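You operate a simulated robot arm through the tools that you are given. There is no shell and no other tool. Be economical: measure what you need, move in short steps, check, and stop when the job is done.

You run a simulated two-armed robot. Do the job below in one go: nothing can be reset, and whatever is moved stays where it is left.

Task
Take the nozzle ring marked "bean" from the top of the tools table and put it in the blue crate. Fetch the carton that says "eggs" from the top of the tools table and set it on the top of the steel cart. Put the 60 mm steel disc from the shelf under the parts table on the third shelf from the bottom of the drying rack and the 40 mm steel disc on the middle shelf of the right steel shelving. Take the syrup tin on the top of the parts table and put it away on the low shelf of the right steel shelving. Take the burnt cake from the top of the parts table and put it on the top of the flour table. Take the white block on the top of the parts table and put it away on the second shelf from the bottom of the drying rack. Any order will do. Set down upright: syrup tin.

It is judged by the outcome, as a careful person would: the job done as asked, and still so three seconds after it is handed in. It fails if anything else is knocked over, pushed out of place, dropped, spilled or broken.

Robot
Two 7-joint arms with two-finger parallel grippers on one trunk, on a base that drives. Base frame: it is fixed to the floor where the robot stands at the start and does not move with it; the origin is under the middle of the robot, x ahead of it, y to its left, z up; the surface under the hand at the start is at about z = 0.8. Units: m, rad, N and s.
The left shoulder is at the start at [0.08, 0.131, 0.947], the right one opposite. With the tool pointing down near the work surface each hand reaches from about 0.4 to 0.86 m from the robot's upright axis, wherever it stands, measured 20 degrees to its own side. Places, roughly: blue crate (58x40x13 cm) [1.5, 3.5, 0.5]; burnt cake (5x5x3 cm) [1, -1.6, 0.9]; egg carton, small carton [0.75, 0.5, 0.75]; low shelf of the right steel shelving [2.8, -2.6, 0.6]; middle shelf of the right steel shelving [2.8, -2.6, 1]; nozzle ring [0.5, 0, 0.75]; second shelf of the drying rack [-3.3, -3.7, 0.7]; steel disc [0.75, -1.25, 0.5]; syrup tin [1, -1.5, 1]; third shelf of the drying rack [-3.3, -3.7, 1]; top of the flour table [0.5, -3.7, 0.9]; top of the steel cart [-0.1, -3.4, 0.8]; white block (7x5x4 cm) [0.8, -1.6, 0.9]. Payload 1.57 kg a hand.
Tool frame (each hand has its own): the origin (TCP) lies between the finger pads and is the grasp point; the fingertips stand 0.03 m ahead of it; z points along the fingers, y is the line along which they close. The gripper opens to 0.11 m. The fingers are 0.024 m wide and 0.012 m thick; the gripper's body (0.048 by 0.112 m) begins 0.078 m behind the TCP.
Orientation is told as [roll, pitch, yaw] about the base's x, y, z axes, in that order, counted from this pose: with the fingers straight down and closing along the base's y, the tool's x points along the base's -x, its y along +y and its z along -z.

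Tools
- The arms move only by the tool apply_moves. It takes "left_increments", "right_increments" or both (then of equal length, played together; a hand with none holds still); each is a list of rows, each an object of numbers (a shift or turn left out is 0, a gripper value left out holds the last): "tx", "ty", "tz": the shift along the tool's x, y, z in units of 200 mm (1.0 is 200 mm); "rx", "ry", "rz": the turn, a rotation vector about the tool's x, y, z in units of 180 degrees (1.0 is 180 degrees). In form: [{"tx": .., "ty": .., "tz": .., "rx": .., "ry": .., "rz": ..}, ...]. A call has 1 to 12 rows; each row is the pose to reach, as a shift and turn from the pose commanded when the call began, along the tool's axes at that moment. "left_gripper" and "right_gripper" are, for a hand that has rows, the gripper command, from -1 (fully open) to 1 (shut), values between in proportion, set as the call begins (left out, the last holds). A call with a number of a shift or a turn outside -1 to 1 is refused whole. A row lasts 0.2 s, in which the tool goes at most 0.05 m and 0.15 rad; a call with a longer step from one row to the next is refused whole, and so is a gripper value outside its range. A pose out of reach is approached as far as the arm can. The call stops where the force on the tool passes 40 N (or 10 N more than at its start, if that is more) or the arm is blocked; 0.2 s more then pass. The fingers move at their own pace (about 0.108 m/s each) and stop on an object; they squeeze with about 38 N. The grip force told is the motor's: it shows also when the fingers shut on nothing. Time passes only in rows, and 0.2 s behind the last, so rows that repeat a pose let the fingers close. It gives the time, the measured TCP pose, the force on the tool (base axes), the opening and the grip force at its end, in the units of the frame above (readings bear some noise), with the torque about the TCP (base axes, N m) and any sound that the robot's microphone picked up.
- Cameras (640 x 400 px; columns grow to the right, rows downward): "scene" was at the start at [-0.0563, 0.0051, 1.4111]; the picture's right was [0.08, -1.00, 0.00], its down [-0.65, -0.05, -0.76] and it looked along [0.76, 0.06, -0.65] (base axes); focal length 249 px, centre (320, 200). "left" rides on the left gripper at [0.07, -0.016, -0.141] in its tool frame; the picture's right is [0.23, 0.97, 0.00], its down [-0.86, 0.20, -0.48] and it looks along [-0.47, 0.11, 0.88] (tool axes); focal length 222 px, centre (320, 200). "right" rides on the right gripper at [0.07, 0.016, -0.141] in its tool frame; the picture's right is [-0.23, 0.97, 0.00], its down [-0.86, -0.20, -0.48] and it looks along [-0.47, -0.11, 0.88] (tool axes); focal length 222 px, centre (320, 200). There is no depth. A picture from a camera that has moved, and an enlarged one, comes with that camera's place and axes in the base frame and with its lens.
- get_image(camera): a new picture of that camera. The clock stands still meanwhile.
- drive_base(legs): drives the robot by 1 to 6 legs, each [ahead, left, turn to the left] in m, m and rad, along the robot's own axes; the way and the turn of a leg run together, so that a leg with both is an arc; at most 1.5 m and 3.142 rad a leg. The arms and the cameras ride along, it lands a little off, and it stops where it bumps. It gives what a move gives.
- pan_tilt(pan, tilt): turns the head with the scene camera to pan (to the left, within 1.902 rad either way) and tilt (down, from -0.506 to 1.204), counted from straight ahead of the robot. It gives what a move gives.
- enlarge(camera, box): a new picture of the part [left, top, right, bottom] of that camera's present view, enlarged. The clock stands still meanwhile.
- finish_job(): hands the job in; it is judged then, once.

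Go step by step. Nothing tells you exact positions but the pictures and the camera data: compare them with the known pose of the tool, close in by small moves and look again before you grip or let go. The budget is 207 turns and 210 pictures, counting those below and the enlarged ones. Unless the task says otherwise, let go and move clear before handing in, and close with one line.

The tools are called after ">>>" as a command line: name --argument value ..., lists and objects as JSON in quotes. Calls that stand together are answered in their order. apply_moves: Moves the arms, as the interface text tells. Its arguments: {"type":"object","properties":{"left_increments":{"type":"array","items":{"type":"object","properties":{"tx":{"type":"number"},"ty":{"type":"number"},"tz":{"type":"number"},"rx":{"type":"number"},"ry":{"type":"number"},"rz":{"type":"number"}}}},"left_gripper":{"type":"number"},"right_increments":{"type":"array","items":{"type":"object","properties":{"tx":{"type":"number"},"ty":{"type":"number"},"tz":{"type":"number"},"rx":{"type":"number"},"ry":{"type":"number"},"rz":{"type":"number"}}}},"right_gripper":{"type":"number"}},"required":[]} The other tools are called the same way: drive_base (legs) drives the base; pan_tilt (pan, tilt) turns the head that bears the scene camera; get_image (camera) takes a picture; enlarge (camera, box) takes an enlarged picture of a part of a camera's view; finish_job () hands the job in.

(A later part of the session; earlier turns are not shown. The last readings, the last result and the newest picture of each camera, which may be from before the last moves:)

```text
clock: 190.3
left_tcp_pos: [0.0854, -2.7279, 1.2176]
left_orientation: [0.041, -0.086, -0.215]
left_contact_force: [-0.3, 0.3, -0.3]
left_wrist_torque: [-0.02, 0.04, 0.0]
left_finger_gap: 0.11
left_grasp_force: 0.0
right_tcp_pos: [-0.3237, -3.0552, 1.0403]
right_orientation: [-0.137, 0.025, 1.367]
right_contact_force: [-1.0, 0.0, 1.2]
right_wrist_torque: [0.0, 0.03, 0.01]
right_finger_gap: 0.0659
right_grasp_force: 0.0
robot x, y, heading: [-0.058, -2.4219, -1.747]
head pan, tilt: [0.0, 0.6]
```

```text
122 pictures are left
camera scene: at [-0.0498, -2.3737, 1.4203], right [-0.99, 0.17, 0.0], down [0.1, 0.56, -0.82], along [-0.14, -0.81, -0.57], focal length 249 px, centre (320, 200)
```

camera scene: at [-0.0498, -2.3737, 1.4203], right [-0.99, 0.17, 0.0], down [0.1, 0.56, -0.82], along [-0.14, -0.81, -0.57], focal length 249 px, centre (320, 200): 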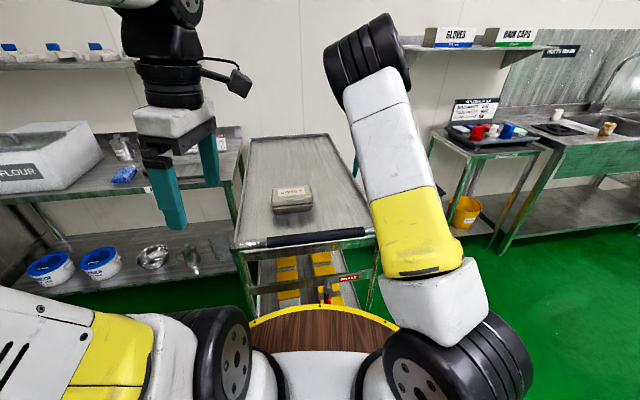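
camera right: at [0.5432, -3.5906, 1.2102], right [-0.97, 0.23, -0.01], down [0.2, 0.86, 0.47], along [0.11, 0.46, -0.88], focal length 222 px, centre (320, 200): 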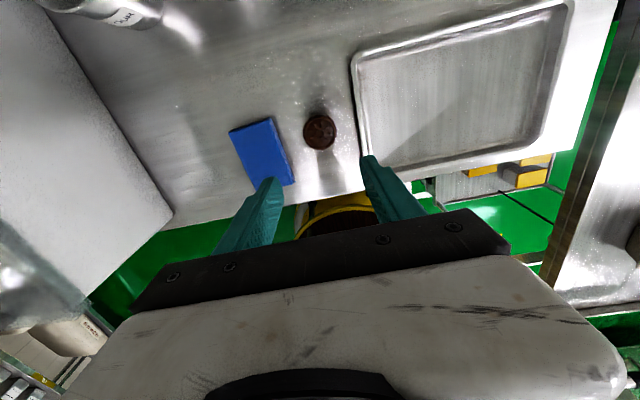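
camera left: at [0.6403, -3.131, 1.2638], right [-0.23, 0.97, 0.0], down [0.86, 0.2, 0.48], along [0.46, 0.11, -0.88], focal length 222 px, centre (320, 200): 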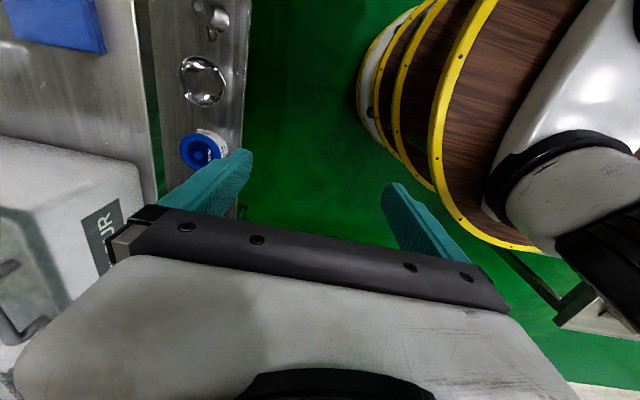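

>>> drive_base --legs '[[0, -0.35, 0], [0, 0, 1.747], [0, 1.1, 0]]'

>>> pan_tilt --pan 0 --tilt 0.5

>>> get_image --camera "scene"

```text
clock: 202.0
left_tcp_pos: [-0.1479, -1.0677, 1.2165]
left_orientation: [0.039, -0.089, 1.553]
left_contact_force: [-0.1, -0.6, 0.2]
left_wrist_torque: [0.02, -0.01, 0.03]
left_finger_gap: 0.1101
left_grasp_force: 0.1
right_tcp_pos: [0.2556, -1.4037, 1.0418]
right_orientation: [-0.139, 0.025, 3.136]
right_contact_force: [0.1, 0.1, 0.0]
right_wrist_torque: [0.0, -0.02, 0.0]
right_finger_gap: 0.0662
right_grasp_force: 0.0
robot x, y, heading: [-0.4188, -1.2711, 0.034]
head pan, tilt: [0.0, 0.6]
```

```text
clock: 202.7
left_tcp_pos: [-0.1483, -1.0667, 1.2165]
left_orientation: [0.041, -0.089, 1.554]
left_contact_force: [-0.6, -1.0, 0.2]
left_wrist_torque: [-0.01, 0.0, -0.02]
left_finger_gap: 0.1098
left_grasp_force: 0.1
right_tcp_pos: [0.2548, -1.4044, 1.0409]
right_orientation: [-0.137, 0.025, 3.137]
right_contact_force: [-0.2, -0.1, 0.2]
right_wrist_torque: [-0.05, 0.01, 0.02]
right_finger_gap: 0.066
right_grasp_force: 0.0
robot x, y, heading: [-0.4187, -1.2679, 0.03]
head pan, tilt: [0.0, 0.499]
```

```text
121 pictures are left
camera scene: at [-0.4686, -1.2711, 1.4294], right [0.03, -1.0, 0.0], down [-0.48, -0.01, -0.88], along [0.88, 0.02, -0.48], focal length 249 px, centre (320, 200)
```

scene: 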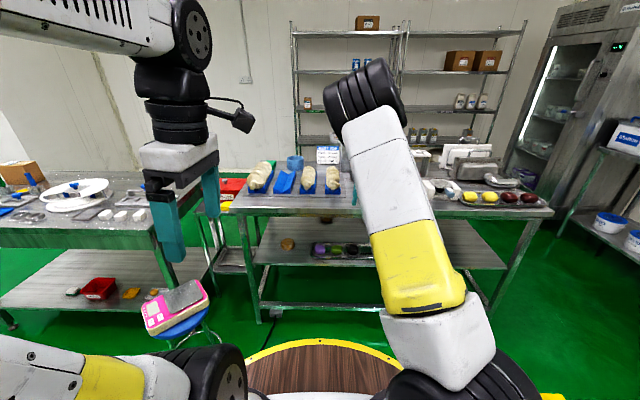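

>>> enlarge --camera "scene" --box '[240, 210, 400, 310]'

>>> enlarge --camera "scene" --box '[280, 80, 540, 210]'

```text
4.00 times, centred on (320, 260) of scene
camera zoom: at [-0.4686, -1.2711, 1.4294], right [0.03, -1.0, 0.0], down [-0.48, -0.01, -0.88], along [0.88, 0.02, -0.48], focal length 997 px, centre (320, -40)
```

zoom: 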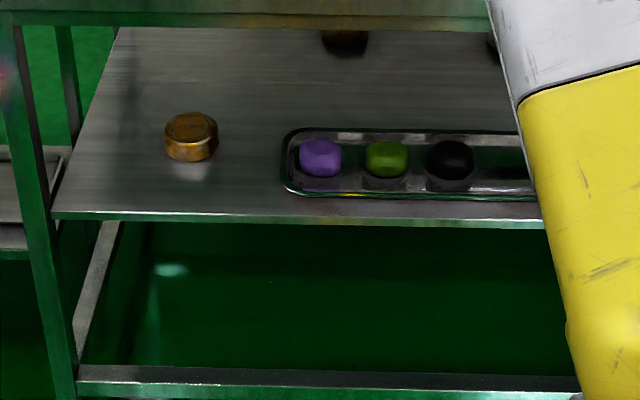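

```text
2.46 times, centred on (410, 145) of scene
camera zoom: at [-0.4686, -1.2711, 1.4294], right [0.03, -1.0, 0.0], down [-0.48, -0.01, -0.88], along [0.88, 0.02, -0.48], focal length 614 px, centre (98, 335)
```

zoom: 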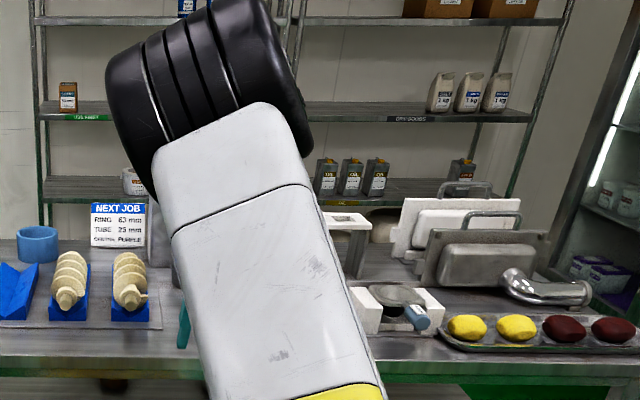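

>>> apply_moves --right_increments '[{"rx": 0.022}, {"rx": 0.044}]'

>>> apply_moves --right_increments '[{"ry": 0.045}, {"ry": 0.09}, {"ry": 0.135}, {"ry": 0.18}, {"ry": 0.225, "tz": 0.1}, {"ry": 0.27, "tz": 0.25}, {"ry": 0.315, "tz": 0.4}, {"ry": 0.36, "tz": 0.55}, {"ry": 0.4, "tz": 0.7}, {"ry": 0.4, "tz": 0.85}, {"ry": 0.4, "tz": 1.0}]'

>>> get_image --camera "right"

>>> get_image --camera "scene"

```text
clock: 203.3
left_tcp_pos: [-0.1495, -1.0672, 1.2164]
left_orientation: [0.041, -0.09, 1.554]
left_contact_force: [-0.8, 0.7, -0.2]
left_wrist_torque: [-0.01, 0.01, -0.02]
left_finger_gap: 0.11
left_grasp_force: 0.1
right_tcp_pos: [0.2556, -1.4024, 1.041]
right_orientation: [-0.277, 0.024, 3.137]
right_contact_force: [0.7, 0.5, -0.3]
right_wrist_torque: [-0.02, 0.01, -0.01]
right_finger_gap: 0.066
right_grasp_force: 0.0
robot x, y, heading: [-0.4196, -1.2741, 0.026]
head pan, tilt: [0.0, 0.499]
```

```text
clock: 205.7
left_tcp_pos: [-0.1482, -1.0682, 1.2171]
left_orientation: [0.039, -0.091, 1.554]
left_contact_force: [-0.6, -0.4, -0.8]
left_wrist_torque: [-0.01, 0.04, 0.01]
left_finger_gap: 0.1098
left_grasp_force: 0.1
right_tcp_pos: [0.2544, -1.374, 0.9298]
right_orientation: [-0.56, 1.024, 2.626]
right_contact_force: [-0.3, 0.0, 0.5]
right_wrist_torque: [0.01, -0.02, 0.02]
right_finger_gap: 0.0661
right_grasp_force: 0.0
right hand out of reach, approached as far as the arm can: row 5, 8, 9, 10, 11
robot x, y, heading: [-0.418, -1.2669, 0.031]
head pan, tilt: [0.0, 0.499]
```

```text
118 pictures are left
camera right: at [0.1602, -1.4232, 1.0463], right [-0.13, -0.88, -0.46], down [-0.81, 0.36, -0.47], along [0.57, 0.32, -0.75], focal length 222 px, centre (320, 200)
```

right: 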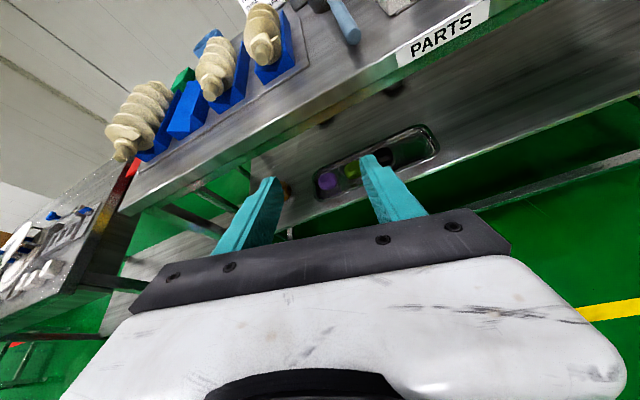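

```text
117 pictures are left
camera scene: at [-0.4686, -1.2712, 1.4294], right [0.03, -1.0, 0.0], down [-0.48, -0.01, -0.88], along [0.88, 0.02, -0.48], focal length 249 px, centre (320, 200)
```

scene: 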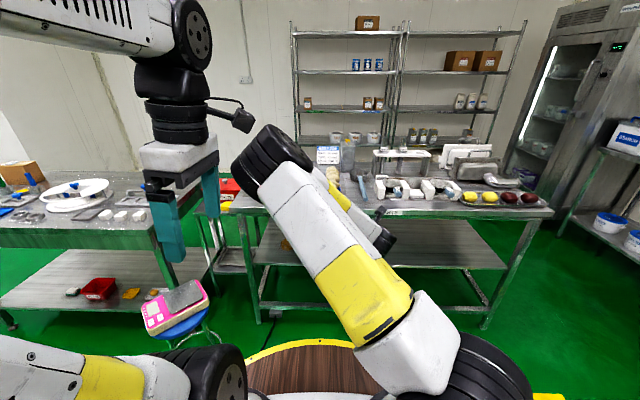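

>>> apply_moves --right_increments '[{"rx": 0.0227, "ry": -0.005, "rz": -0.0372}, {"rx": 0.0455, "ry": -0.01, "rz": -0.0743}, {"rx": 0.0682, "ry": -0.0149, "rz": -0.1115}, {"rx": 0.091, "ry": -0.0199, "rz": -0.1487}, {"rx": 0.1137, "ry": -0.0249, "rz": -0.1858}, {"rx": 0.1365, "ry": -0.0299, "rz": -0.223}, {"rx": 0.1592, "ry": -0.0348, "rz": -0.2602}, {"rx": 0.1819, "ry": -0.0398, "rz": -0.2973}, {"rx": 0.2047, "ry": -0.0448, "rz": -0.3345}, {"rx": 0.2274, "ry": -0.0498, "rz": -0.3717}, {"rx": 0.2502, "ry": -0.0547, "rz": -0.4088}, {"rx": 0.2729, "ry": -0.0597, "rz": -0.446}]'

>>> apply_moves --right_increments '[{"rx": 0.0227, "ry": -0.005, "rz": -0.0372}, {"rx": 0.0455, "ry": -0.01, "rz": -0.0743}, {"rx": 0.0682, "ry": -0.0149, "rz": -0.1115}, {"rx": 0.091, "ry": -0.0199, "rz": -0.1487}, {"rx": 0.1137, "ry": -0.0249, "rz": -0.1858}, {"rx": 0.1365, "ry": -0.0299, "rz": -0.223}, {"rx": 0.1592, "ry": -0.0348, "rz": -0.2602}, {"rx": 0.1819, "ry": -0.0398, "rz": -0.2973}, {"rx": 0.2047, "ry": -0.0448, "rz": -0.3345}, {"rx": 0.2274, "ry": -0.0498, "rz": -0.3717}, {"rx": 0.2502, "ry": -0.0547, "rz": -0.4088}, {"rx": 0.2729, "ry": -0.0597, "rz": -0.446}]'

```text
clock: 208.3
left_tcp_pos: [-0.1479, -1.0663, 1.2168]
left_orientation: [0.039, -0.089, 1.554]
left_contact_force: [0.7, -0.7, 0.2]
left_wrist_torque: [-0.03, -0.01, -0.01]
left_finger_gap: 0.11
left_grasp_force: 0.0
right_tcp_pos: [0.2512, -1.3755, 0.9284]
right_orientation: [0.537, 0.628, -1.31]
right_contact_force: [0.4, 0.3, -0.1]
right_wrist_torque: [0.0, -0.01, 0.01]
right_finger_gap: 0.0658
right_grasp_force: 0.1
robot x, y, heading: [-0.4201, -1.2666, 0.027]
head pan, tilt: [0.0, 0.499]
```

```text
clock: 210.9
left_tcp_pos: [-0.1487, -1.0688, 1.2157]
left_orientation: [0.04, -0.089, 1.555]
left_contact_force: [0.1, -0.1, -1.3]
left_wrist_torque: [0.03, 0.0, -0.04]
left_finger_gap: 0.1099
left_grasp_force: 0.0
right_tcp_pos: [0.2501, -1.3749, 0.9282]
right_orientation: [-0.003, -0.001, 0.001]
right_contact_force: [-0.5, -0.4, -0.1]
right_wrist_torque: [0.03, 0.01, 0.02]
right_finger_gap: 0.066
right_grasp_force: 0.1
robot x, y, heading: [-0.4168, -1.2735, 0.025]
head pan, tilt: [0.0, 0.499]
```

>>> apply_moves --right_increments '[{"ry": -0.047, "tz": 0.1}, {"ry": -0.094, "tz": 0.25}, {"ry": -0.141, "tz": 0.4}, {"ry": -0.188, "tz": 0.55}, {"ry": -0.235, "tz": 0.7}, {"ry": -0.28, "tz": 0.85}, {"ry": -0.28, "tz": 1.0}]' --right_gripper -1

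>>> get_image --camera "right"

>>> get_image --camera "scene"

```text
clock: 212.5
left_tcp_pos: [-0.1482, -1.0694, 1.217]
left_orientation: [0.039, -0.089, 1.553]
left_contact_force: [-0.1, 0.1, 1.1]
left_wrist_torque: [0.03, 0.0, -0.02]
left_finger_gap: 0.1101
left_grasp_force: 0.0
right_tcp_pos: [0.2504, -1.3751, 0.7293]
right_orientation: [-0.003, -0.883, 0.0]
right_contact_force: [-0.8, -0.4, -0.5]
right_wrist_torque: [-0.03, 0.04, 0.03]
right_finger_gap: 0.11
right_grasp_force: 0.0
robot x, y, heading: [-0.4168, -1.2689, 0.032]
head pan, tilt: [0.0, 0.499]
```

```text
116 pictures are left
camera right: at [0.0973, -1.3602, 0.7658], right [0.15, 0.97, 0.17], down [0.18, -0.2, 0.96], along [0.97, -0.11, -0.2], focal length 222 px, centre (320, 200)
```

right: 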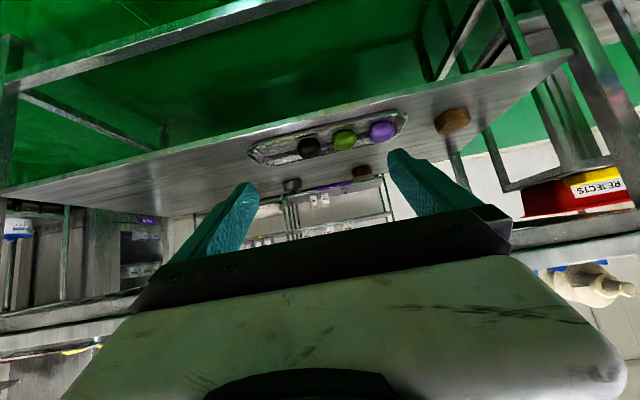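

```text
115 pictures are left
camera scene: at [-0.4688, -1.2711, 1.4294], right [0.03, -1.0, 0.0], down [-0.48, -0.01, -0.88], along [0.88, 0.02, -0.48], focal length 249 px, centre (320, 200)
```

scene: 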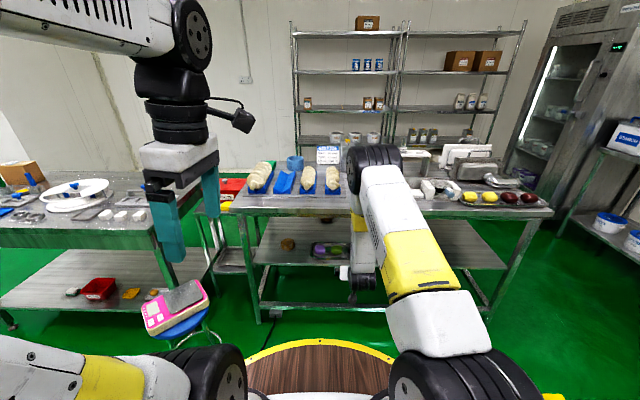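

>>> enlarge --camera "right" --box '[240, 90, 480, 220]'

```text
2.67 times, centred on (360, 155) of right
camera zoom: at [0.0973, -1.3602, 0.7658], right [0.15, 0.97, 0.17], down [0.18, -0.2, 0.96], along [0.97, -0.11, -0.2], focal length 592 px, centre (213, 320)
```

zoom: 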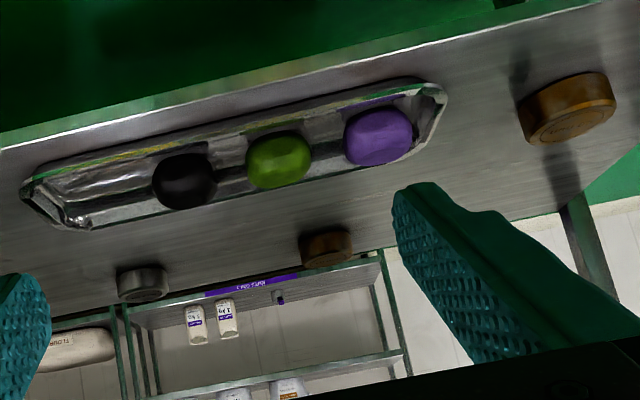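

>>> apply_moves --right_increments '[{"tx": 0.15, "tz": 0.13}, {"tx": 0.3, "tz": 0.26}, {"tx": 0.38, "tz": 0.32}]'

>>> drive_base --legs '[[0.22, 0, -0.03]]'

>>> get_image --camera "right"

```text
clock: 213.3
left_tcp_pos: [-0.1485, -1.067, 1.2171]
left_orientation: [0.04, -0.09, 1.554]
left_contact_force: [1.7, 0.3, -0.6]
left_wrist_torque: [0.0, -0.01, -0.01]
left_finger_gap: 0.1099
left_grasp_force: 0.1
right_tcp_pos: [0.2526, -1.3753, 0.6287]
right_orientation: [-0.001, -0.881, -0.001]
right_contact_force: [-0.3, 0.0, 0.0]
right_wrist_torque: [0.0, 0.01, 0.01]
right_finger_gap: 0.1101
right_grasp_force: 0.1
robot x, y, heading: [-0.4162, -1.2704, 0.025]
head pan, tilt: [0.0, 0.499]
```

```text
clock: 215.0
left_tcp_pos: [0.0752, -1.0736, 1.2173]
left_orientation: [0.04, -0.088, 1.525]
left_contact_force: [1.0, 0.1, -0.9]
left_wrist_torque: [0.01, -0.03, -0.01]
left_finger_gap: 0.1099
left_grasp_force: 0.0
right_tcp_pos: [0.4677, -1.3924, 0.6295]
right_orientation: [-0.001, -0.881, -0.028]
right_contact_force: [-0.3, 0.4, 0.0]
right_wrist_torque: [0.02, 0.01, 0.0]
right_finger_gap: 0.1098
right_grasp_force: 0.1
robot x, y, heading: [-0.1978, -1.265, -0.001]
head pan, tilt: [0.0, 0.499]
```

```text
113 pictures are left
camera right: at [0.315, -1.3718, 0.6658], right [0.17, 0.97, 0.17], down [0.17, -0.2, 0.96], along [0.97, -0.14, -0.2], focal length 222 px, centre (320, 200)
```

right: 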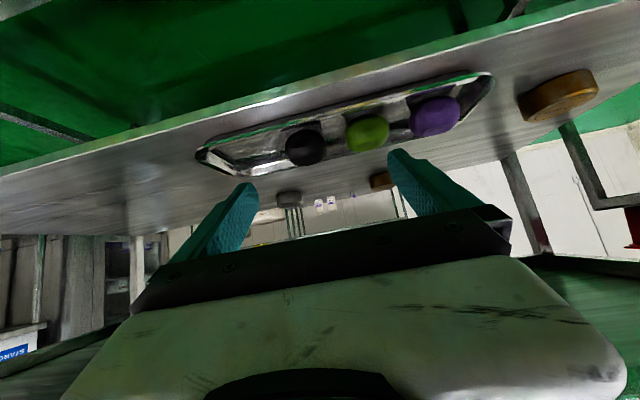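

>>> enlarge --camera "right" --box '[260, 160, 420, 240]'

>>> enlarge --camera "right" --box '[500, 50, 620, 130]'

>>> pan_tilt --pan -0.1 --tilt 0.75

>>> get_image --camera "scene"

```text
4.00 times, centred on (340, 200) of right
camera zoom: at [0.315, -1.3718, 0.6658], right [0.17, 0.97, 0.17], down [0.17, -0.2, 0.96], along [0.97, -0.14, -0.2], focal length 888 px, centre (240, 200)
```

zoom: 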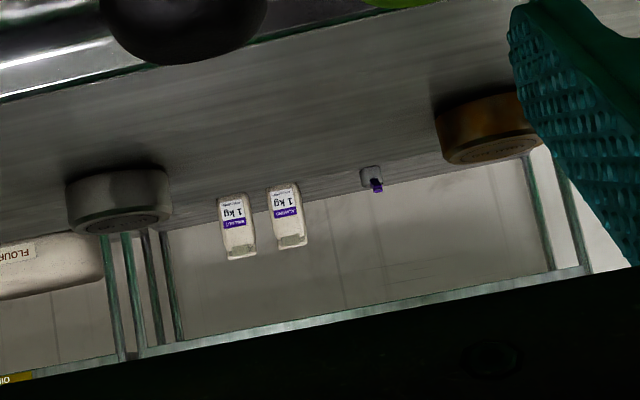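

```text
5.00 times, centred on (560, 90) of right
camera zoom: at [0.315, -1.3718, 0.6658], right [0.17, 0.97, 0.17], down [0.17, -0.2, 0.96], along [0.97, -0.14, -0.2], focal length 1111 px, centre (-880, 750)
```

zoom: 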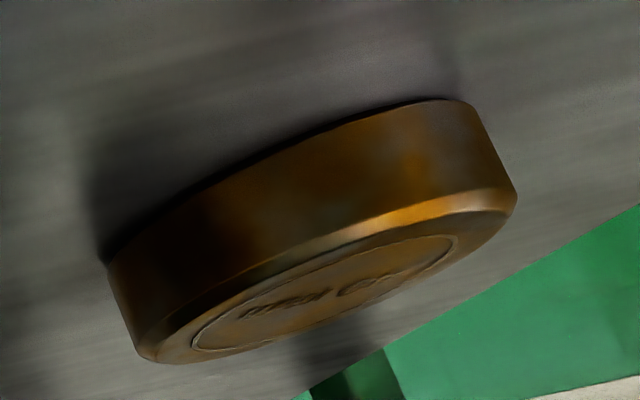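

```text
clock: 215.7
left_tcp_pos: [0.0758, -1.0728, 1.2168]
left_orientation: [0.041, -0.089, 1.526]
left_contact_force: [-0.1, -0.6, -0.1]
left_wrist_torque: [0.03, 0.03, -0.01]
left_finger_gap: 0.11
left_grasp_force: 0.1
right_tcp_pos: [0.4681, -1.3935, 0.6287]
right_orientation: [-0.001, -0.879, -0.03]
right_contact_force: [-0.3, 0.9, 0.0]
right_wrist_torque: [-0.01, -0.01, 0.0]
right_finger_gap: 0.1101
right_grasp_force: 0.0
robot x, y, heading: [-0.201, -1.2634, 0.0]
head pan, tilt: [-0.099, 0.75]
```

```text
110 pictures are left
camera scene: at [-0.2591, -1.2751, 1.4075], right [-0.1, -0.99, 0.0], down [-0.68, 0.07, -0.73], along [0.73, -0.07, -0.68], focal length 249 px, centre (320, 200)
```

scene: 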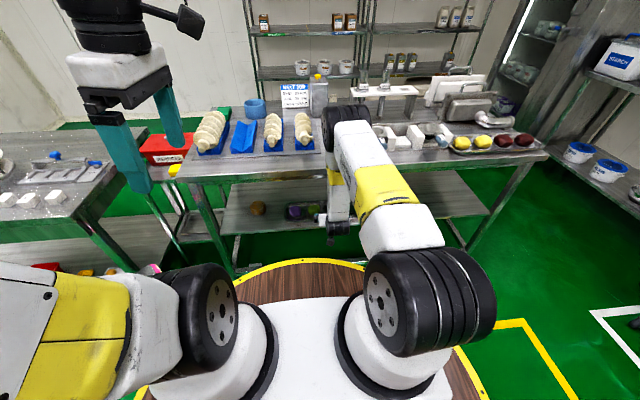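

>>> drive_base --legs '[[0, -0.45, 0]]'

>>> get_image --camera "right"

```text
clock: 218.5
left_tcp_pos: [0.0752, -1.5236, 1.217]
left_orientation: [0.04, -0.088, 1.53]
left_contact_force: [-0.2, 0.4, -0.3]
left_wrist_torque: [-0.02, 0.0, 0.02]
left_finger_gap: 0.1099
left_grasp_force: 0.0
right_tcp_pos: [0.4686, -1.8395, 0.6293]
right_orientation: [-0.002, -0.88, -0.024]
right_contact_force: [0.2, -0.5, -0.2]
right_wrist_torque: [0.03, -0.01, -0.01]
right_finger_gap: 0.1097
right_grasp_force: 0.0
robot x, y, heading: [-0.1999, -1.7163, 0.007]
head pan, tilt: [-0.099, 0.75]
```

```text
109 pictures are left
camera right: at [0.3164, -1.8198, 0.6658], right [0.17, 0.97, 0.17], down [0.17, -0.2, 0.96], along [0.97, -0.13, -0.2], focal length 222 px, centre (320, 200)
```

right: 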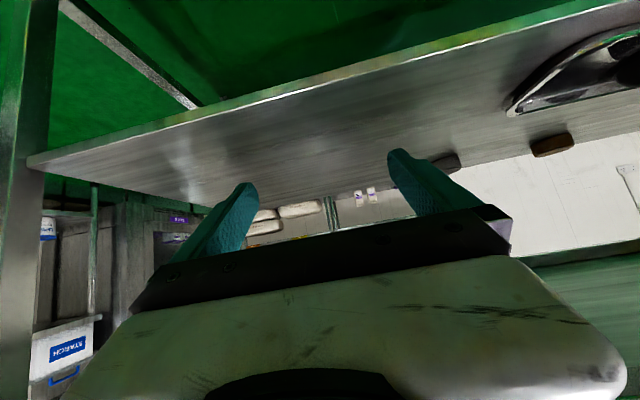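

>>> drive_base --legs '[[0, 0.74, 0]]'

>>> apply_moves --right_increments '[{"ry": 0.04}, {"ry": 0.08}, {"ry": 0.11}]'

>>> get_image --camera "right"

```text
clock: 222.5
left_tcp_pos: [0.0591, -0.7762, 1.2182]
left_orientation: [0.04, -0.09, 1.552]
left_contact_force: [-0.2, 0.2, -0.5]
left_wrist_torque: [0.01, 0.04, 0.01]
left_finger_gap: 0.1097
left_grasp_force: 0.1
right_tcp_pos: [0.4607, -1.0843, 0.6303]
right_orientation: [-0.001, -0.879, -0.002]
right_contact_force: [0.3, 0.0, 0.9]
right_wrist_torque: [0.01, 0.0, -0.03]
right_finger_gap: 0.1103
right_grasp_force: 0.0
robot x, y, heading: [-0.2109, -0.9757, 0.022]
head pan, tilt: [-0.099, 0.75]
```

```text
clock: 223.3
left_tcp_pos: [0.0583, -0.7754, 1.2177]
left_orientation: [0.041, -0.089, 1.552]
left_contact_force: [0.6, -0.4, -0.7]
left_wrist_torque: [0.04, 0.02, 0.01]
left_finger_gap: 0.1102
left_grasp_force: 0.0
right_tcp_pos: [0.4605, -1.0835, 0.6296]
right_orientation: [0.0, -0.532, -0.007]
right_contact_force: [0.4, -0.4, 0.6]
right_wrist_torque: [0.0, 0.0, 0.0]
right_finger_gap: 0.1101
right_grasp_force: 0.0
robot x, y, heading: [-0.2164, -0.9747, 0.028]
head pan, tilt: [-0.099, 0.75]
```

```text
108 pictures are left
camera right: at [0.3288, -1.0671, 0.7162], right [0.2, 0.97, 0.11], down [0.49, -0.2, 0.85], along [0.85, -0.11, -0.52], focal length 222 px, centre (320, 200)
```

right: 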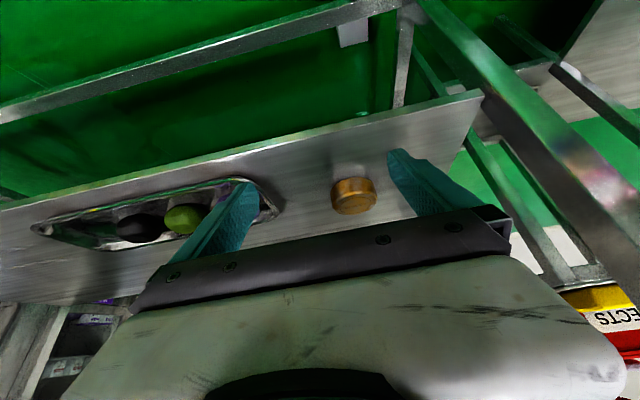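

>>> enlarge --camera "right" --box '[314, 170, 394, 220]'

```text
8.00 times, centred on (354, 195) of right
camera zoom: at [0.3288, -1.0671, 0.7162], right [0.2, 0.97, 0.11], down [0.49, -0.2, 0.85], along [0.85, -0.11, -0.52], focal length 1777 px, centre (48, 240)
```

zoom: 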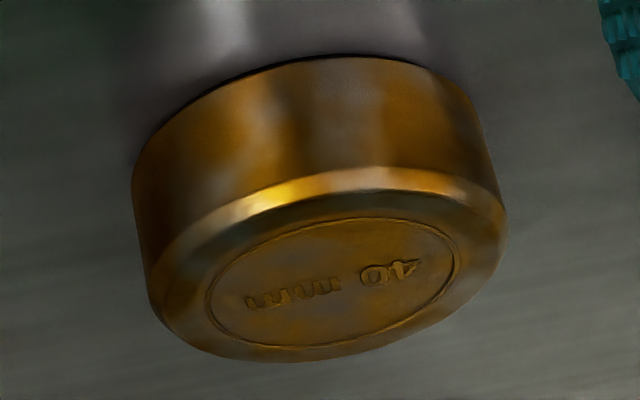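

>>> apply_moves --right_increments '[{"ry": -0.04}, {"ry": -0.08}, {"ry": -0.11}]'

>>> drive_base --legs '[[0, -0.28, 0]]'

>>> get_image --camera "right"

```text
clock: 224.1
left_tcp_pos: [0.0588, -0.7746, 1.2172]
left_orientation: [0.039, -0.088, 1.552]
left_contact_force: [0.1, -0.3, -0.3]
left_wrist_torque: [0.03, -0.01, 0.01]
left_finger_gap: 0.11
left_grasp_force: 0.2
right_tcp_pos: [0.4609, -1.0837, 0.63]
right_orientation: [-0.001, -0.881, -0.002]
right_contact_force: [0.1, -1.0, 0.2]
right_wrist_torque: [0.0, -0.01, -0.01]
right_finger_gap: 0.11
right_grasp_force: 0.1
robot x, y, heading: [-0.2128, -0.9745, 0.023]
head pan, tilt: [-0.099, 0.75]
```

```text
clock: 226.1
left_tcp_pos: [0.0663, -1.0588, 1.217]
left_orientation: [0.04, -0.091, 1.55]
left_contact_force: [0.7, -0.4, 0.5]
left_wrist_torque: [0.01, 0.0, 0.02]
left_finger_gap: 0.1099
left_grasp_force: 0.1
right_tcp_pos: [0.4677, -1.3691, 0.6289]
right_orientation: [-0.003, -0.88, -0.004]
right_contact_force: [0.1, 0.2, -0.1]
right_wrist_torque: [0.03, -0.02, -0.02]
right_finger_gap: 0.11
right_grasp_force: 0.0
robot x, y, heading: [-0.2048, -1.2581, 0.021]
head pan, tilt: [-0.099, 0.75]
```

```text
106 pictures are left
camera right: at [0.3138, -1.3519, 0.6659], right [0.15, 0.97, 0.17], down [0.18, -0.2, 0.96], along [0.97, -0.11, -0.2], focal length 222 px, centre (320, 200)
```

right: 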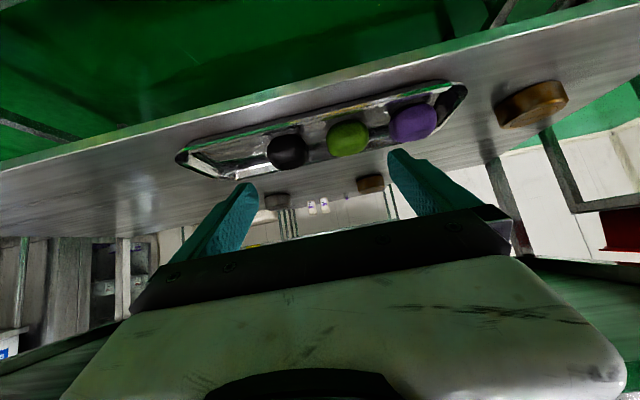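

>>> apply_moves --right_increments '[{"tx": -0.15, "tz": -0.13}, {"tx": -0.3, "tz": -0.26}, {"tx": -0.42, "tz": -0.35}]'

>>> enlarge --camera "right" --box '[240, 170, 400, 270]'

```text
clock: 226.9
left_tcp_pos: [0.0669, -1.0601, 1.2164]
left_orientation: [0.039, -0.09, 1.549]
left_contact_force: [0.5, -0.4, -0.1]
left_wrist_torque: [-0.01, 0.01, -0.01]
left_finger_gap: 0.1101
left_grasp_force: 0.0
right_tcp_pos: [0.4656, -1.3677, 0.7384]
right_orientation: [-0.002, -0.88, -0.004]
right_contact_force: [-0.1, -0.4, 0.1]
right_wrist_torque: [0.02, 0.02, -0.02]
right_finger_gap: 0.1101
right_grasp_force: 0.1
robot x, y, heading: [-0.2067, -1.2583, 0.023]
head pan, tilt: [-0.099, 0.75]
```

```text
4.00 times, centred on (320, 220) of right
camera zoom: at [0.3138, -1.3513, 0.7752], right [0.15, 0.97, 0.17], down [0.18, -0.2, 0.96], along [0.97, -0.11, -0.2], focal length 888 px, centre (320, 120)
```

zoom: 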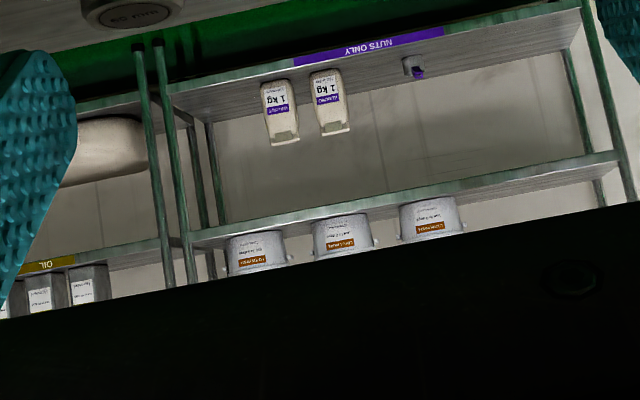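

>>> enlarge --camera "right" --box '[254, 150, 294, 180]'

>>> enlarge --camera "right" --box '[345, 130, 405, 170]'

```text
13.33 times, centred on (274, 165) of right
camera zoom: at [0.3138, -1.3513, 0.7752], right [0.15, 0.97, 0.17], down [0.18, -0.2, 0.96], along [0.97, -0.11, -0.2], focal length 2962 px, centre (933, 667)
```

zoom: 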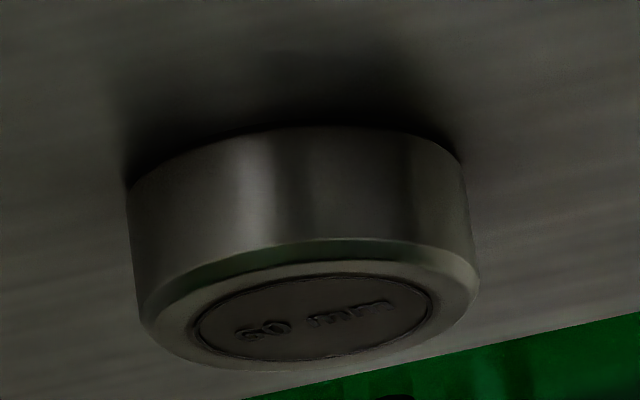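

```text
10.00 times, centred on (375, 150) of right
camera zoom: at [0.3138, -1.3513, 0.7752], right [0.15, 0.97, 0.17], down [0.18, -0.2, 0.96], along [0.97, -0.11, -0.2], focal length 2221 px, centre (-230, 700)
```

zoom: 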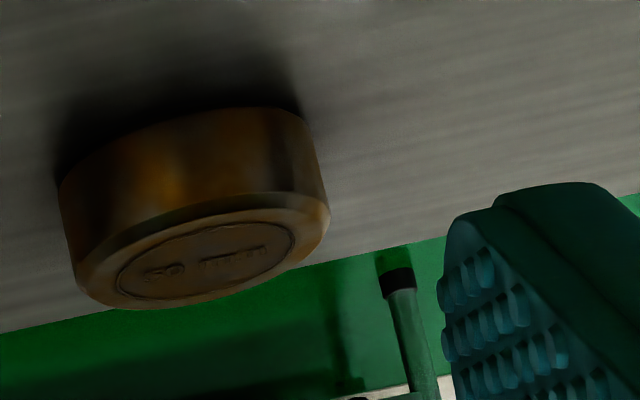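

>>> enlarge --camera "right" --box '[356, 146, 380, 162]'

>>> enlarge --camera "right" --box '[264, 166, 288, 182]'

```text
16.00 times, centred on (368, 154) of right
camera zoom: at [0.3138, -1.3513, 0.7752], right [0.15, 0.97, 0.17], down [0.18, -0.2, 0.96], along [0.97, -0.11, -0.2], focal length 3554 px, centre (-448, 936)
```

zoom: 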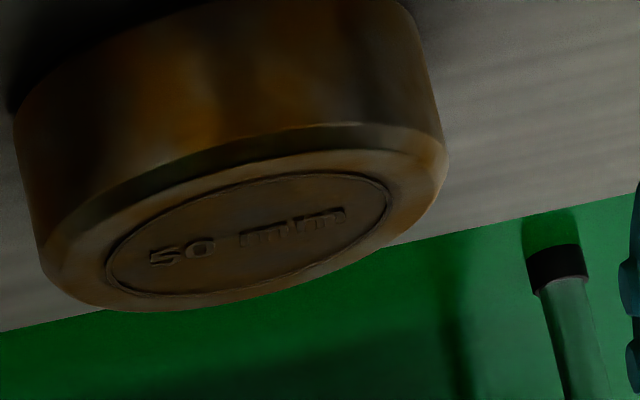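

```text
16.00 times, centred on (276, 174) of right
camera zoom: at [0.3138, -1.3513, 0.7752], right [0.15, 0.97, 0.17], down [0.18, -0.2, 0.96], along [0.97, -0.11, -0.2], focal length 3554 px, centre (1024, 616)
```

zoom: 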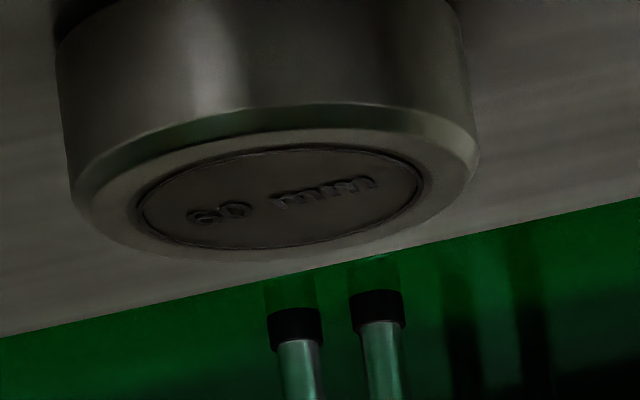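

>>> apply_moves --right_increments '[{"tx": 0.15, "tz": 0.13}, {"tx": 0.3, "tz": 0.26}, {"tx": 0.45, "tz": 0.38}, {"tx": 0.53, "tz": 0.44}]'

>>> drive_base --legs '[[0, 0.31, -0.015], [0.08, 0, 0]]'

>>> get_image --camera "right"

>>> pan_tilt --pan -0.2 --tilt 0.7

>>> get_image --camera "scene"

```text
clock: 227.9
left_tcp_pos: [0.067, -1.0601, 1.2167]
left_orientation: [0.04, -0.088, 1.548]
left_contact_force: [-0.3, 0.3, -0.2]
left_wrist_torque: [0.03, -0.04, -0.03]
left_finger_gap: 0.1101
left_grasp_force: 0.0
right_tcp_pos: [0.4659, -1.3702, 0.5989]
right_orientation: [-0.002, -0.88, -0.005]
right_contact_force: [-0.6, 1.1, 0.8]
right_wrist_torque: [0.02, -0.02, -0.01]
right_finger_gap: 0.1098
right_grasp_force: 0.0
robot x, y, heading: [-0.2005, -1.2627, 0.016]
head pan, tilt: [-0.099, 0.75]
```

```text
clock: 230.6
left_tcp_pos: [0.1478, -0.763, 1.2176]
left_orientation: [0.041, -0.09, 1.53]
left_contact_force: [-0.4, 0.3, 0.2]
left_wrist_torque: [-0.03, -0.03, 0.01]
left_finger_gap: 0.1102
left_grasp_force: 0.0
right_tcp_pos: [0.541, -1.0808, 0.5987]
right_orientation: [-0.003, -0.879, -0.023]
right_contact_force: [0.5, 1.1, 0.1]
right_wrist_torque: [-0.01, 0.0, -0.01]
right_finger_gap: 0.1101
right_grasp_force: 0.1
robot x, y, heading: [-0.1322, -0.9557, 0.003]
head pan, tilt: [-0.099, 0.75]
```

```text
100 pictures are left
camera right: at [0.3883, -1.0609, 0.6361], right [0.17, 0.97, 0.17], down [0.17, -0.2, 0.96], along [0.97, -0.13, -0.2], focal length 222 px, centre (320, 200)
```

right: 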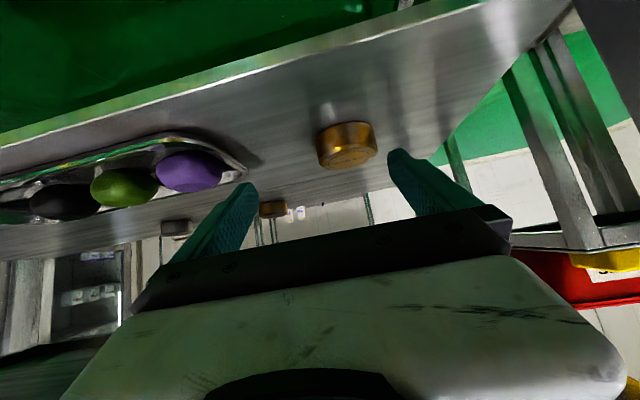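

```text
clock: 231.2
left_tcp_pos: [0.1489, -0.7626, 1.2177]
left_orientation: [0.04, -0.089, 1.529]
left_contact_force: [-1.0, 0.2, 0.5]
left_wrist_torque: [-0.03, 0.01, -0.02]
left_finger_gap: 0.1099
left_grasp_force: 0.1
right_tcp_pos: [0.5412, -1.081, 0.5998]
right_orientation: [-0.002, -0.879, -0.023]
right_contact_force: [-0.4, -0.1, 0.8]
right_wrist_torque: [0.02, -0.01, -0.01]
right_finger_gap: 0.1101
right_grasp_force: 0.0
robot x, y, heading: [-0.1282, -0.9561, 0.007]
head pan, tilt: [-0.201, 0.7]
```

```text
99 pictures are left
camera scene: at [-0.1845, -0.9758, 1.4117], right [-0.19, -0.98, 0.0], down [-0.63, 0.13, -0.76], along [0.75, -0.15, -0.64], focal length 249 px, centre (320, 200)
```

scene: 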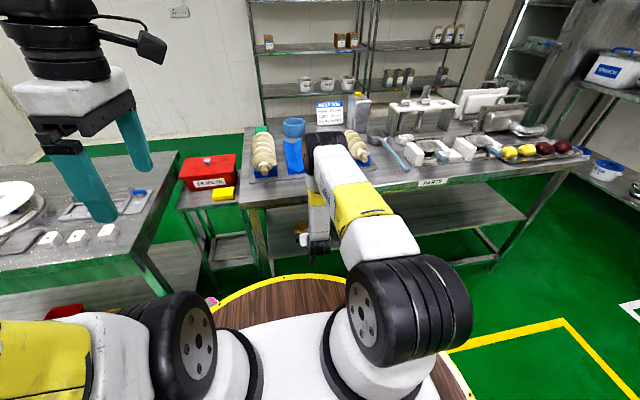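

>>> drive_base --legs '[[-0.06, 0, 0]]'

>>> apply_moves --right_increments '[{"ty": 0.08, "tz": 0.1, "tx": -0.04}, {"ty": 0.15, "tz": 0.2, "tx": -0.1}, {"ty": 0.15, "tz": 0.35, "tx": -0.2}, {"ty": 0.15, "tz": 0.5, "tx": -0.27}]'

>>> get_image --camera "right"

>>> get_image --camera "scene"

```text
clock: 232.2
left_tcp_pos: [0.0883, -0.763, 1.2162]
left_orientation: [0.04, -0.09, 1.53]
left_contact_force: [0.7, 0.8, -0.6]
left_wrist_torque: [-0.02, 0.02, 0.0]
left_finger_gap: 0.1098
left_grasp_force: 0.1
right_tcp_pos: [0.4821, -1.0795, 0.6007]
right_orientation: [-0.001, -0.879, -0.022]
right_contact_force: [-0.9, -0.6, -0.9]
right_wrist_torque: [0.01, -0.01, -0.04]
right_finger_gap: 0.1101
right_grasp_force: 0.0
robot x, y, heading: [-0.1883, -0.9548, 0.005]
head pan, tilt: [-0.201, 0.7]
```

```text
clock: 233.2
left_tcp_pos: [0.0867, -0.762, 1.2176]
left_orientation: [0.042, -0.089, 1.529]
left_contact_force: [-0.7, 0.5, 0.3]
left_wrist_torque: [0.0, -0.02, -0.03]
left_finger_gap: 0.11
left_grasp_force: 0.0
right_tcp_pos: [0.5949, -1.053, 0.5748]
right_orientation: [-0.001, -0.878, -0.023]
right_contact_force: [-0.8, -0.6, -0.1]
right_wrist_torque: [0.03, 0.0, 0.01]
right_finger_gap: 0.11
right_grasp_force: 0.1
robot x, y, heading: [-0.1856, -0.9553, 0.004]
head pan, tilt: [-0.201, 0.7]
```

```text
98 pictures are left
camera right: at [0.4408, -1.0339, 0.6123], right [0.17, 0.97, 0.17], down [0.17, -0.2, 0.96], along [0.97, -0.13, -0.2], focal length 222 px, centre (320, 200)
```

right: 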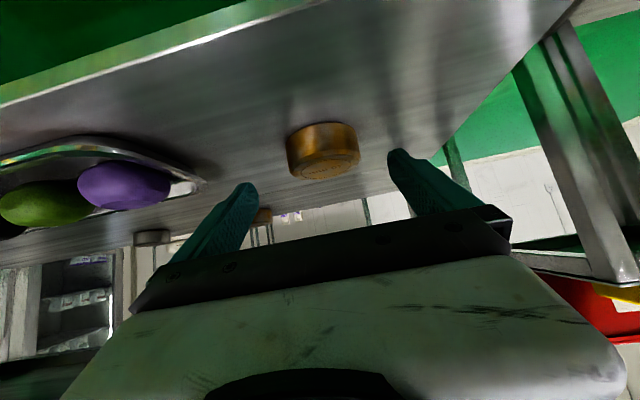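

```text
97 pictures are left
camera scene: at [-0.2448, -0.9761, 1.4117], right [-0.19, -0.98, 0.0], down [-0.63, 0.13, -0.76], along [0.75, -0.15, -0.64], focal length 249 px, centre (320, 200)
```

scene: 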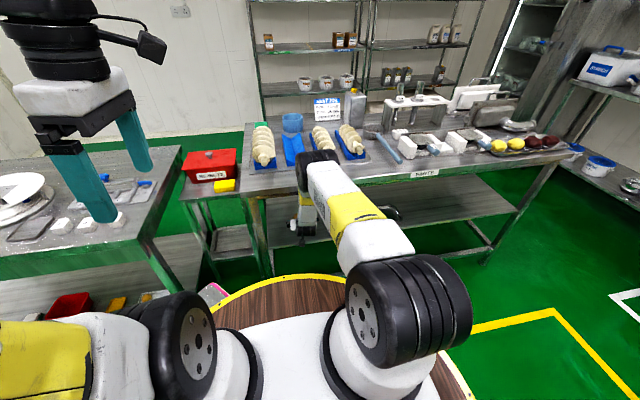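

>>> apply_moves --right_increments '[{"ty": 0.02, "tz": 0.12}, {"ty": 0.02, "tz": 0.22, "tx": -0.01}, {"ty": 0.02, "tz": 0.31, "tx": -0.017}]'

>>> get_image --camera "right"

```text
clock: 234.0
left_tcp_pos: [0.0878, -0.7634, 1.2161]
left_orientation: [0.041, -0.088, 1.53]
left_contact_force: [0.1, -0.3, 0.2]
left_wrist_torque: [0.01, 0.0, 0.0]
left_finger_gap: 0.1098
left_grasp_force: 0.1
right_tcp_pos: [0.6426, -1.0506, 0.5394]
right_orientation: [-0.001, -0.881, -0.023]
right_contact_force: [-0.2, -0.8, 0.6]
right_wrist_torque: [0.0, -0.01, 0.0]
right_finger_gap: 0.1101
right_grasp_force: 0.1
robot x, y, heading: [-0.1848, -0.9604, 0.005]
head pan, tilt: [-0.201, 0.7]
```

```text
96 pictures are left
camera right: at [0.4902, -1.0312, 0.5765], right [0.17, 0.97, 0.17], down [0.17, -0.2, 0.96], along [0.97, -0.13, -0.2], focal length 222 px, centre (320, 200)
```

right: 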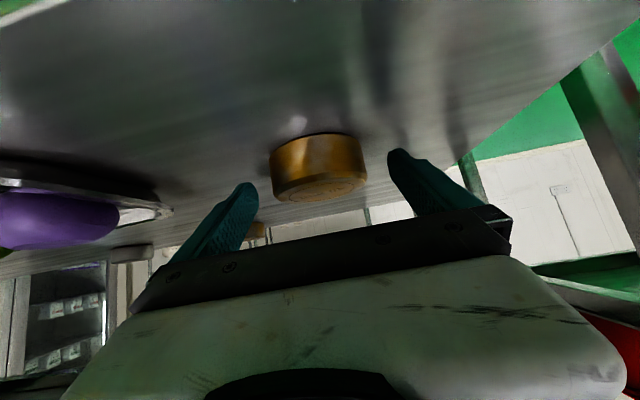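

>>> apply_moves --right_increments '[{}, {}, {}]' --right_gripper 1

>>> apply_moves --right_increments '[{"tx": -0.04, "tz": -0.03}, {"tx": -0.12, "tz": -0.1}]'

>>> get_image --camera "right"

```text
clock: 234.8
left_tcp_pos: [0.0884, -0.7634, 1.2182]
left_orientation: [0.04, -0.088, 1.532]
left_contact_force: [-1.0, 0.7, 0.1]
left_wrist_torque: [0.04, -0.02, 0.01]
left_finger_gap: 0.1099
left_grasp_force: 0.0
right_tcp_pos: [0.6429, -1.0503, 0.5394]
right_orientation: [-0.003, -0.879, -0.023]
right_contact_force: [1.1, -0.8, 0.0]
right_wrist_torque: [0.07, 0.01, -0.06]
right_finger_gap: 0.0769
right_grasp_force: 37.7
robot x, y, heading: [-0.1907, -0.9576, 0.006]
head pan, tilt: [-0.201, 0.7]
```

```text
clock: 235.4
left_tcp_pos: [0.0887, -0.7629, 1.2176]
left_orientation: [0.04, -0.089, 1.531]
left_contact_force: [-0.6, 1.0, -0.5]
left_wrist_torque: [0.01, 0.03, -0.01]
left_finger_gap: 0.1103
left_grasp_force: 0.0
right_tcp_pos: [0.6419, -1.0492, 0.5721]
right_orientation: [-0.001, -0.878, -0.023]
right_contact_force: [-0.3, -0.2, -3.9]
right_wrist_torque: [0.02, 0.06, 0.02]
right_finger_gap: 0.0767
right_grasp_force: 38.0
robot x, y, heading: [-0.1872, -0.9584, 0.007]
head pan, tilt: [-0.201, 0.7]
```

```text
95 pictures are left
camera right: at [0.4895, -1.0311, 0.6092], right [0.17, 0.97, 0.17], down [0.17, -0.2, 0.96], along [0.97, -0.13, -0.2], focal length 222 px, centre (320, 200)
```

right: 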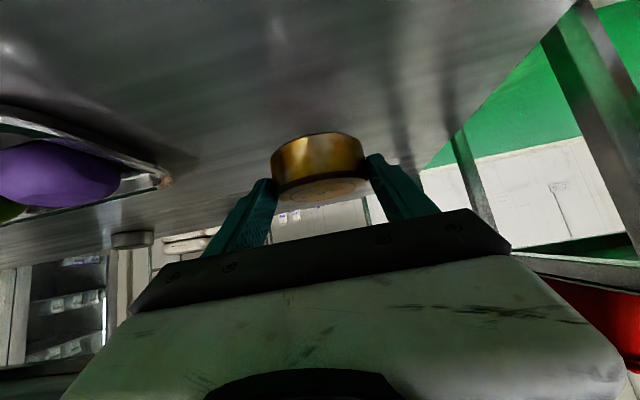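

>>> drive_base --legs '[[-0.3, 0, 0]]'

>>> apply_moves --left_increments '[{"rx": 0.0029, "ry": 0.0012, "rz": 0.0443}, {"rx": 0.0058, "ry": 0.0023, "rz": 0.0885}, {"rx": 0.0087, "ry": 0.0035, "rz": 0.1328}, {"rx": 0.0116, "ry": 0.0047, "rz": 0.1771}, {"rx": 0.0145, "ry": 0.0058, "rz": 0.2214}, {"rx": 0.0173, "ry": 0.007, "rz": 0.2656}, {"rx": 0.0202, "ry": 0.0081, "rz": 0.3099}, {"rx": 0.0231, "ry": 0.0093, "rz": 0.3542}, {"rx": 0.026, "ry": 0.0105, "rz": 0.3985}, {"rx": 0.0289, "ry": 0.0116, "rz": 0.4427}, {"rx": 0.0318, "ry": 0.0128, "rz": 0.487}]'

>>> apply_moves --left_increments '[{"ry": -0.0433}, {"ry": -0.0867, "tz": 0.1}, {"ry": -0.13, "tz": 0.2}, {"ry": -0.173, "tz": 0.3}, {"ry": -0.217, "tz": 0.4}, {"ry": -0.26, "tz": 0.5}, {"ry": -0.303, "tz": 0.6}, {"ry": -0.347, "tz": 0.7}, {"ry": -0.39, "tz": 0.8}]'

```text
clock: 237.5
left_tcp_pos: [-0.2119, -0.765, 1.2164]
left_orientation: [0.04, -0.089, 1.532]
left_contact_force: [0.5, -0.3, 0.3]
left_wrist_torque: [-0.02, -0.02, 0.01]
left_finger_gap: 0.1097
left_grasp_force: 0.1
right_tcp_pos: [0.3422, -1.0518, 0.5713]
right_orientation: [-0.002, -0.88, -0.019]
right_contact_force: [0.0, 0.4, -3.5]
right_wrist_torque: [0.01, 0.06, 0.0]
right_finger_gap: 0.0763
right_grasp_force: 38.2
robot x, y, heading: [-0.4872, -0.9589, 0.007]
head pan, tilt: [-0.201, 0.7]
```

```text
clock: 239.9
left_tcp_pos: [-0.2123, -0.7639, 1.217]
left_orientation: [0.001, 0.001, 0.0]
left_contact_force: [-0.5, 0.4, 0.4]
left_wrist_torque: [0.01, -0.02, -0.03]
left_finger_gap: 0.1101
left_grasp_force: 0.0
right_tcp_pos: [0.3416, -1.0512, 0.5728]
right_orientation: [-0.002, -0.878, -0.022]
right_contact_force: [0.3, -0.4, -3.4]
right_wrist_torque: [0.02, 0.12, 0.0]
right_finger_gap: 0.0768
right_grasp_force: 38.5
robot x, y, heading: [-0.4874, -0.9584, 0.006]
head pan, tilt: [-0.201, 0.7]
```

```text
clock: 241.9
left_tcp_pos: [-0.2097, -0.6154, 1.2285]
left_orientation: [0.004, -1.223, -0.005]
left_contact_force: [-0.3, -0.4, 0.3]
left_wrist_torque: [0.07, -0.01, 0.1]
left_finger_gap: 0.1098
left_grasp_force: 0.0
left hand out of reach, approached as far as the arm can: row 4, 5, 6, 7, 8, 9
right_tcp_pos: [0.3427, -1.0521, 0.5734]
right_orientation: [-0.001, -0.879, -0.021]
right_contact_force: [0.5, -0.7, -4.1]
right_wrist_torque: [0.02, 0.08, 0.0]
right_finger_gap: 0.0766
right_grasp_force: 38.2
robot x, y, heading: [-0.4868, -0.9608, 0.006]
head pan, tilt: [-0.201, 0.7]
```

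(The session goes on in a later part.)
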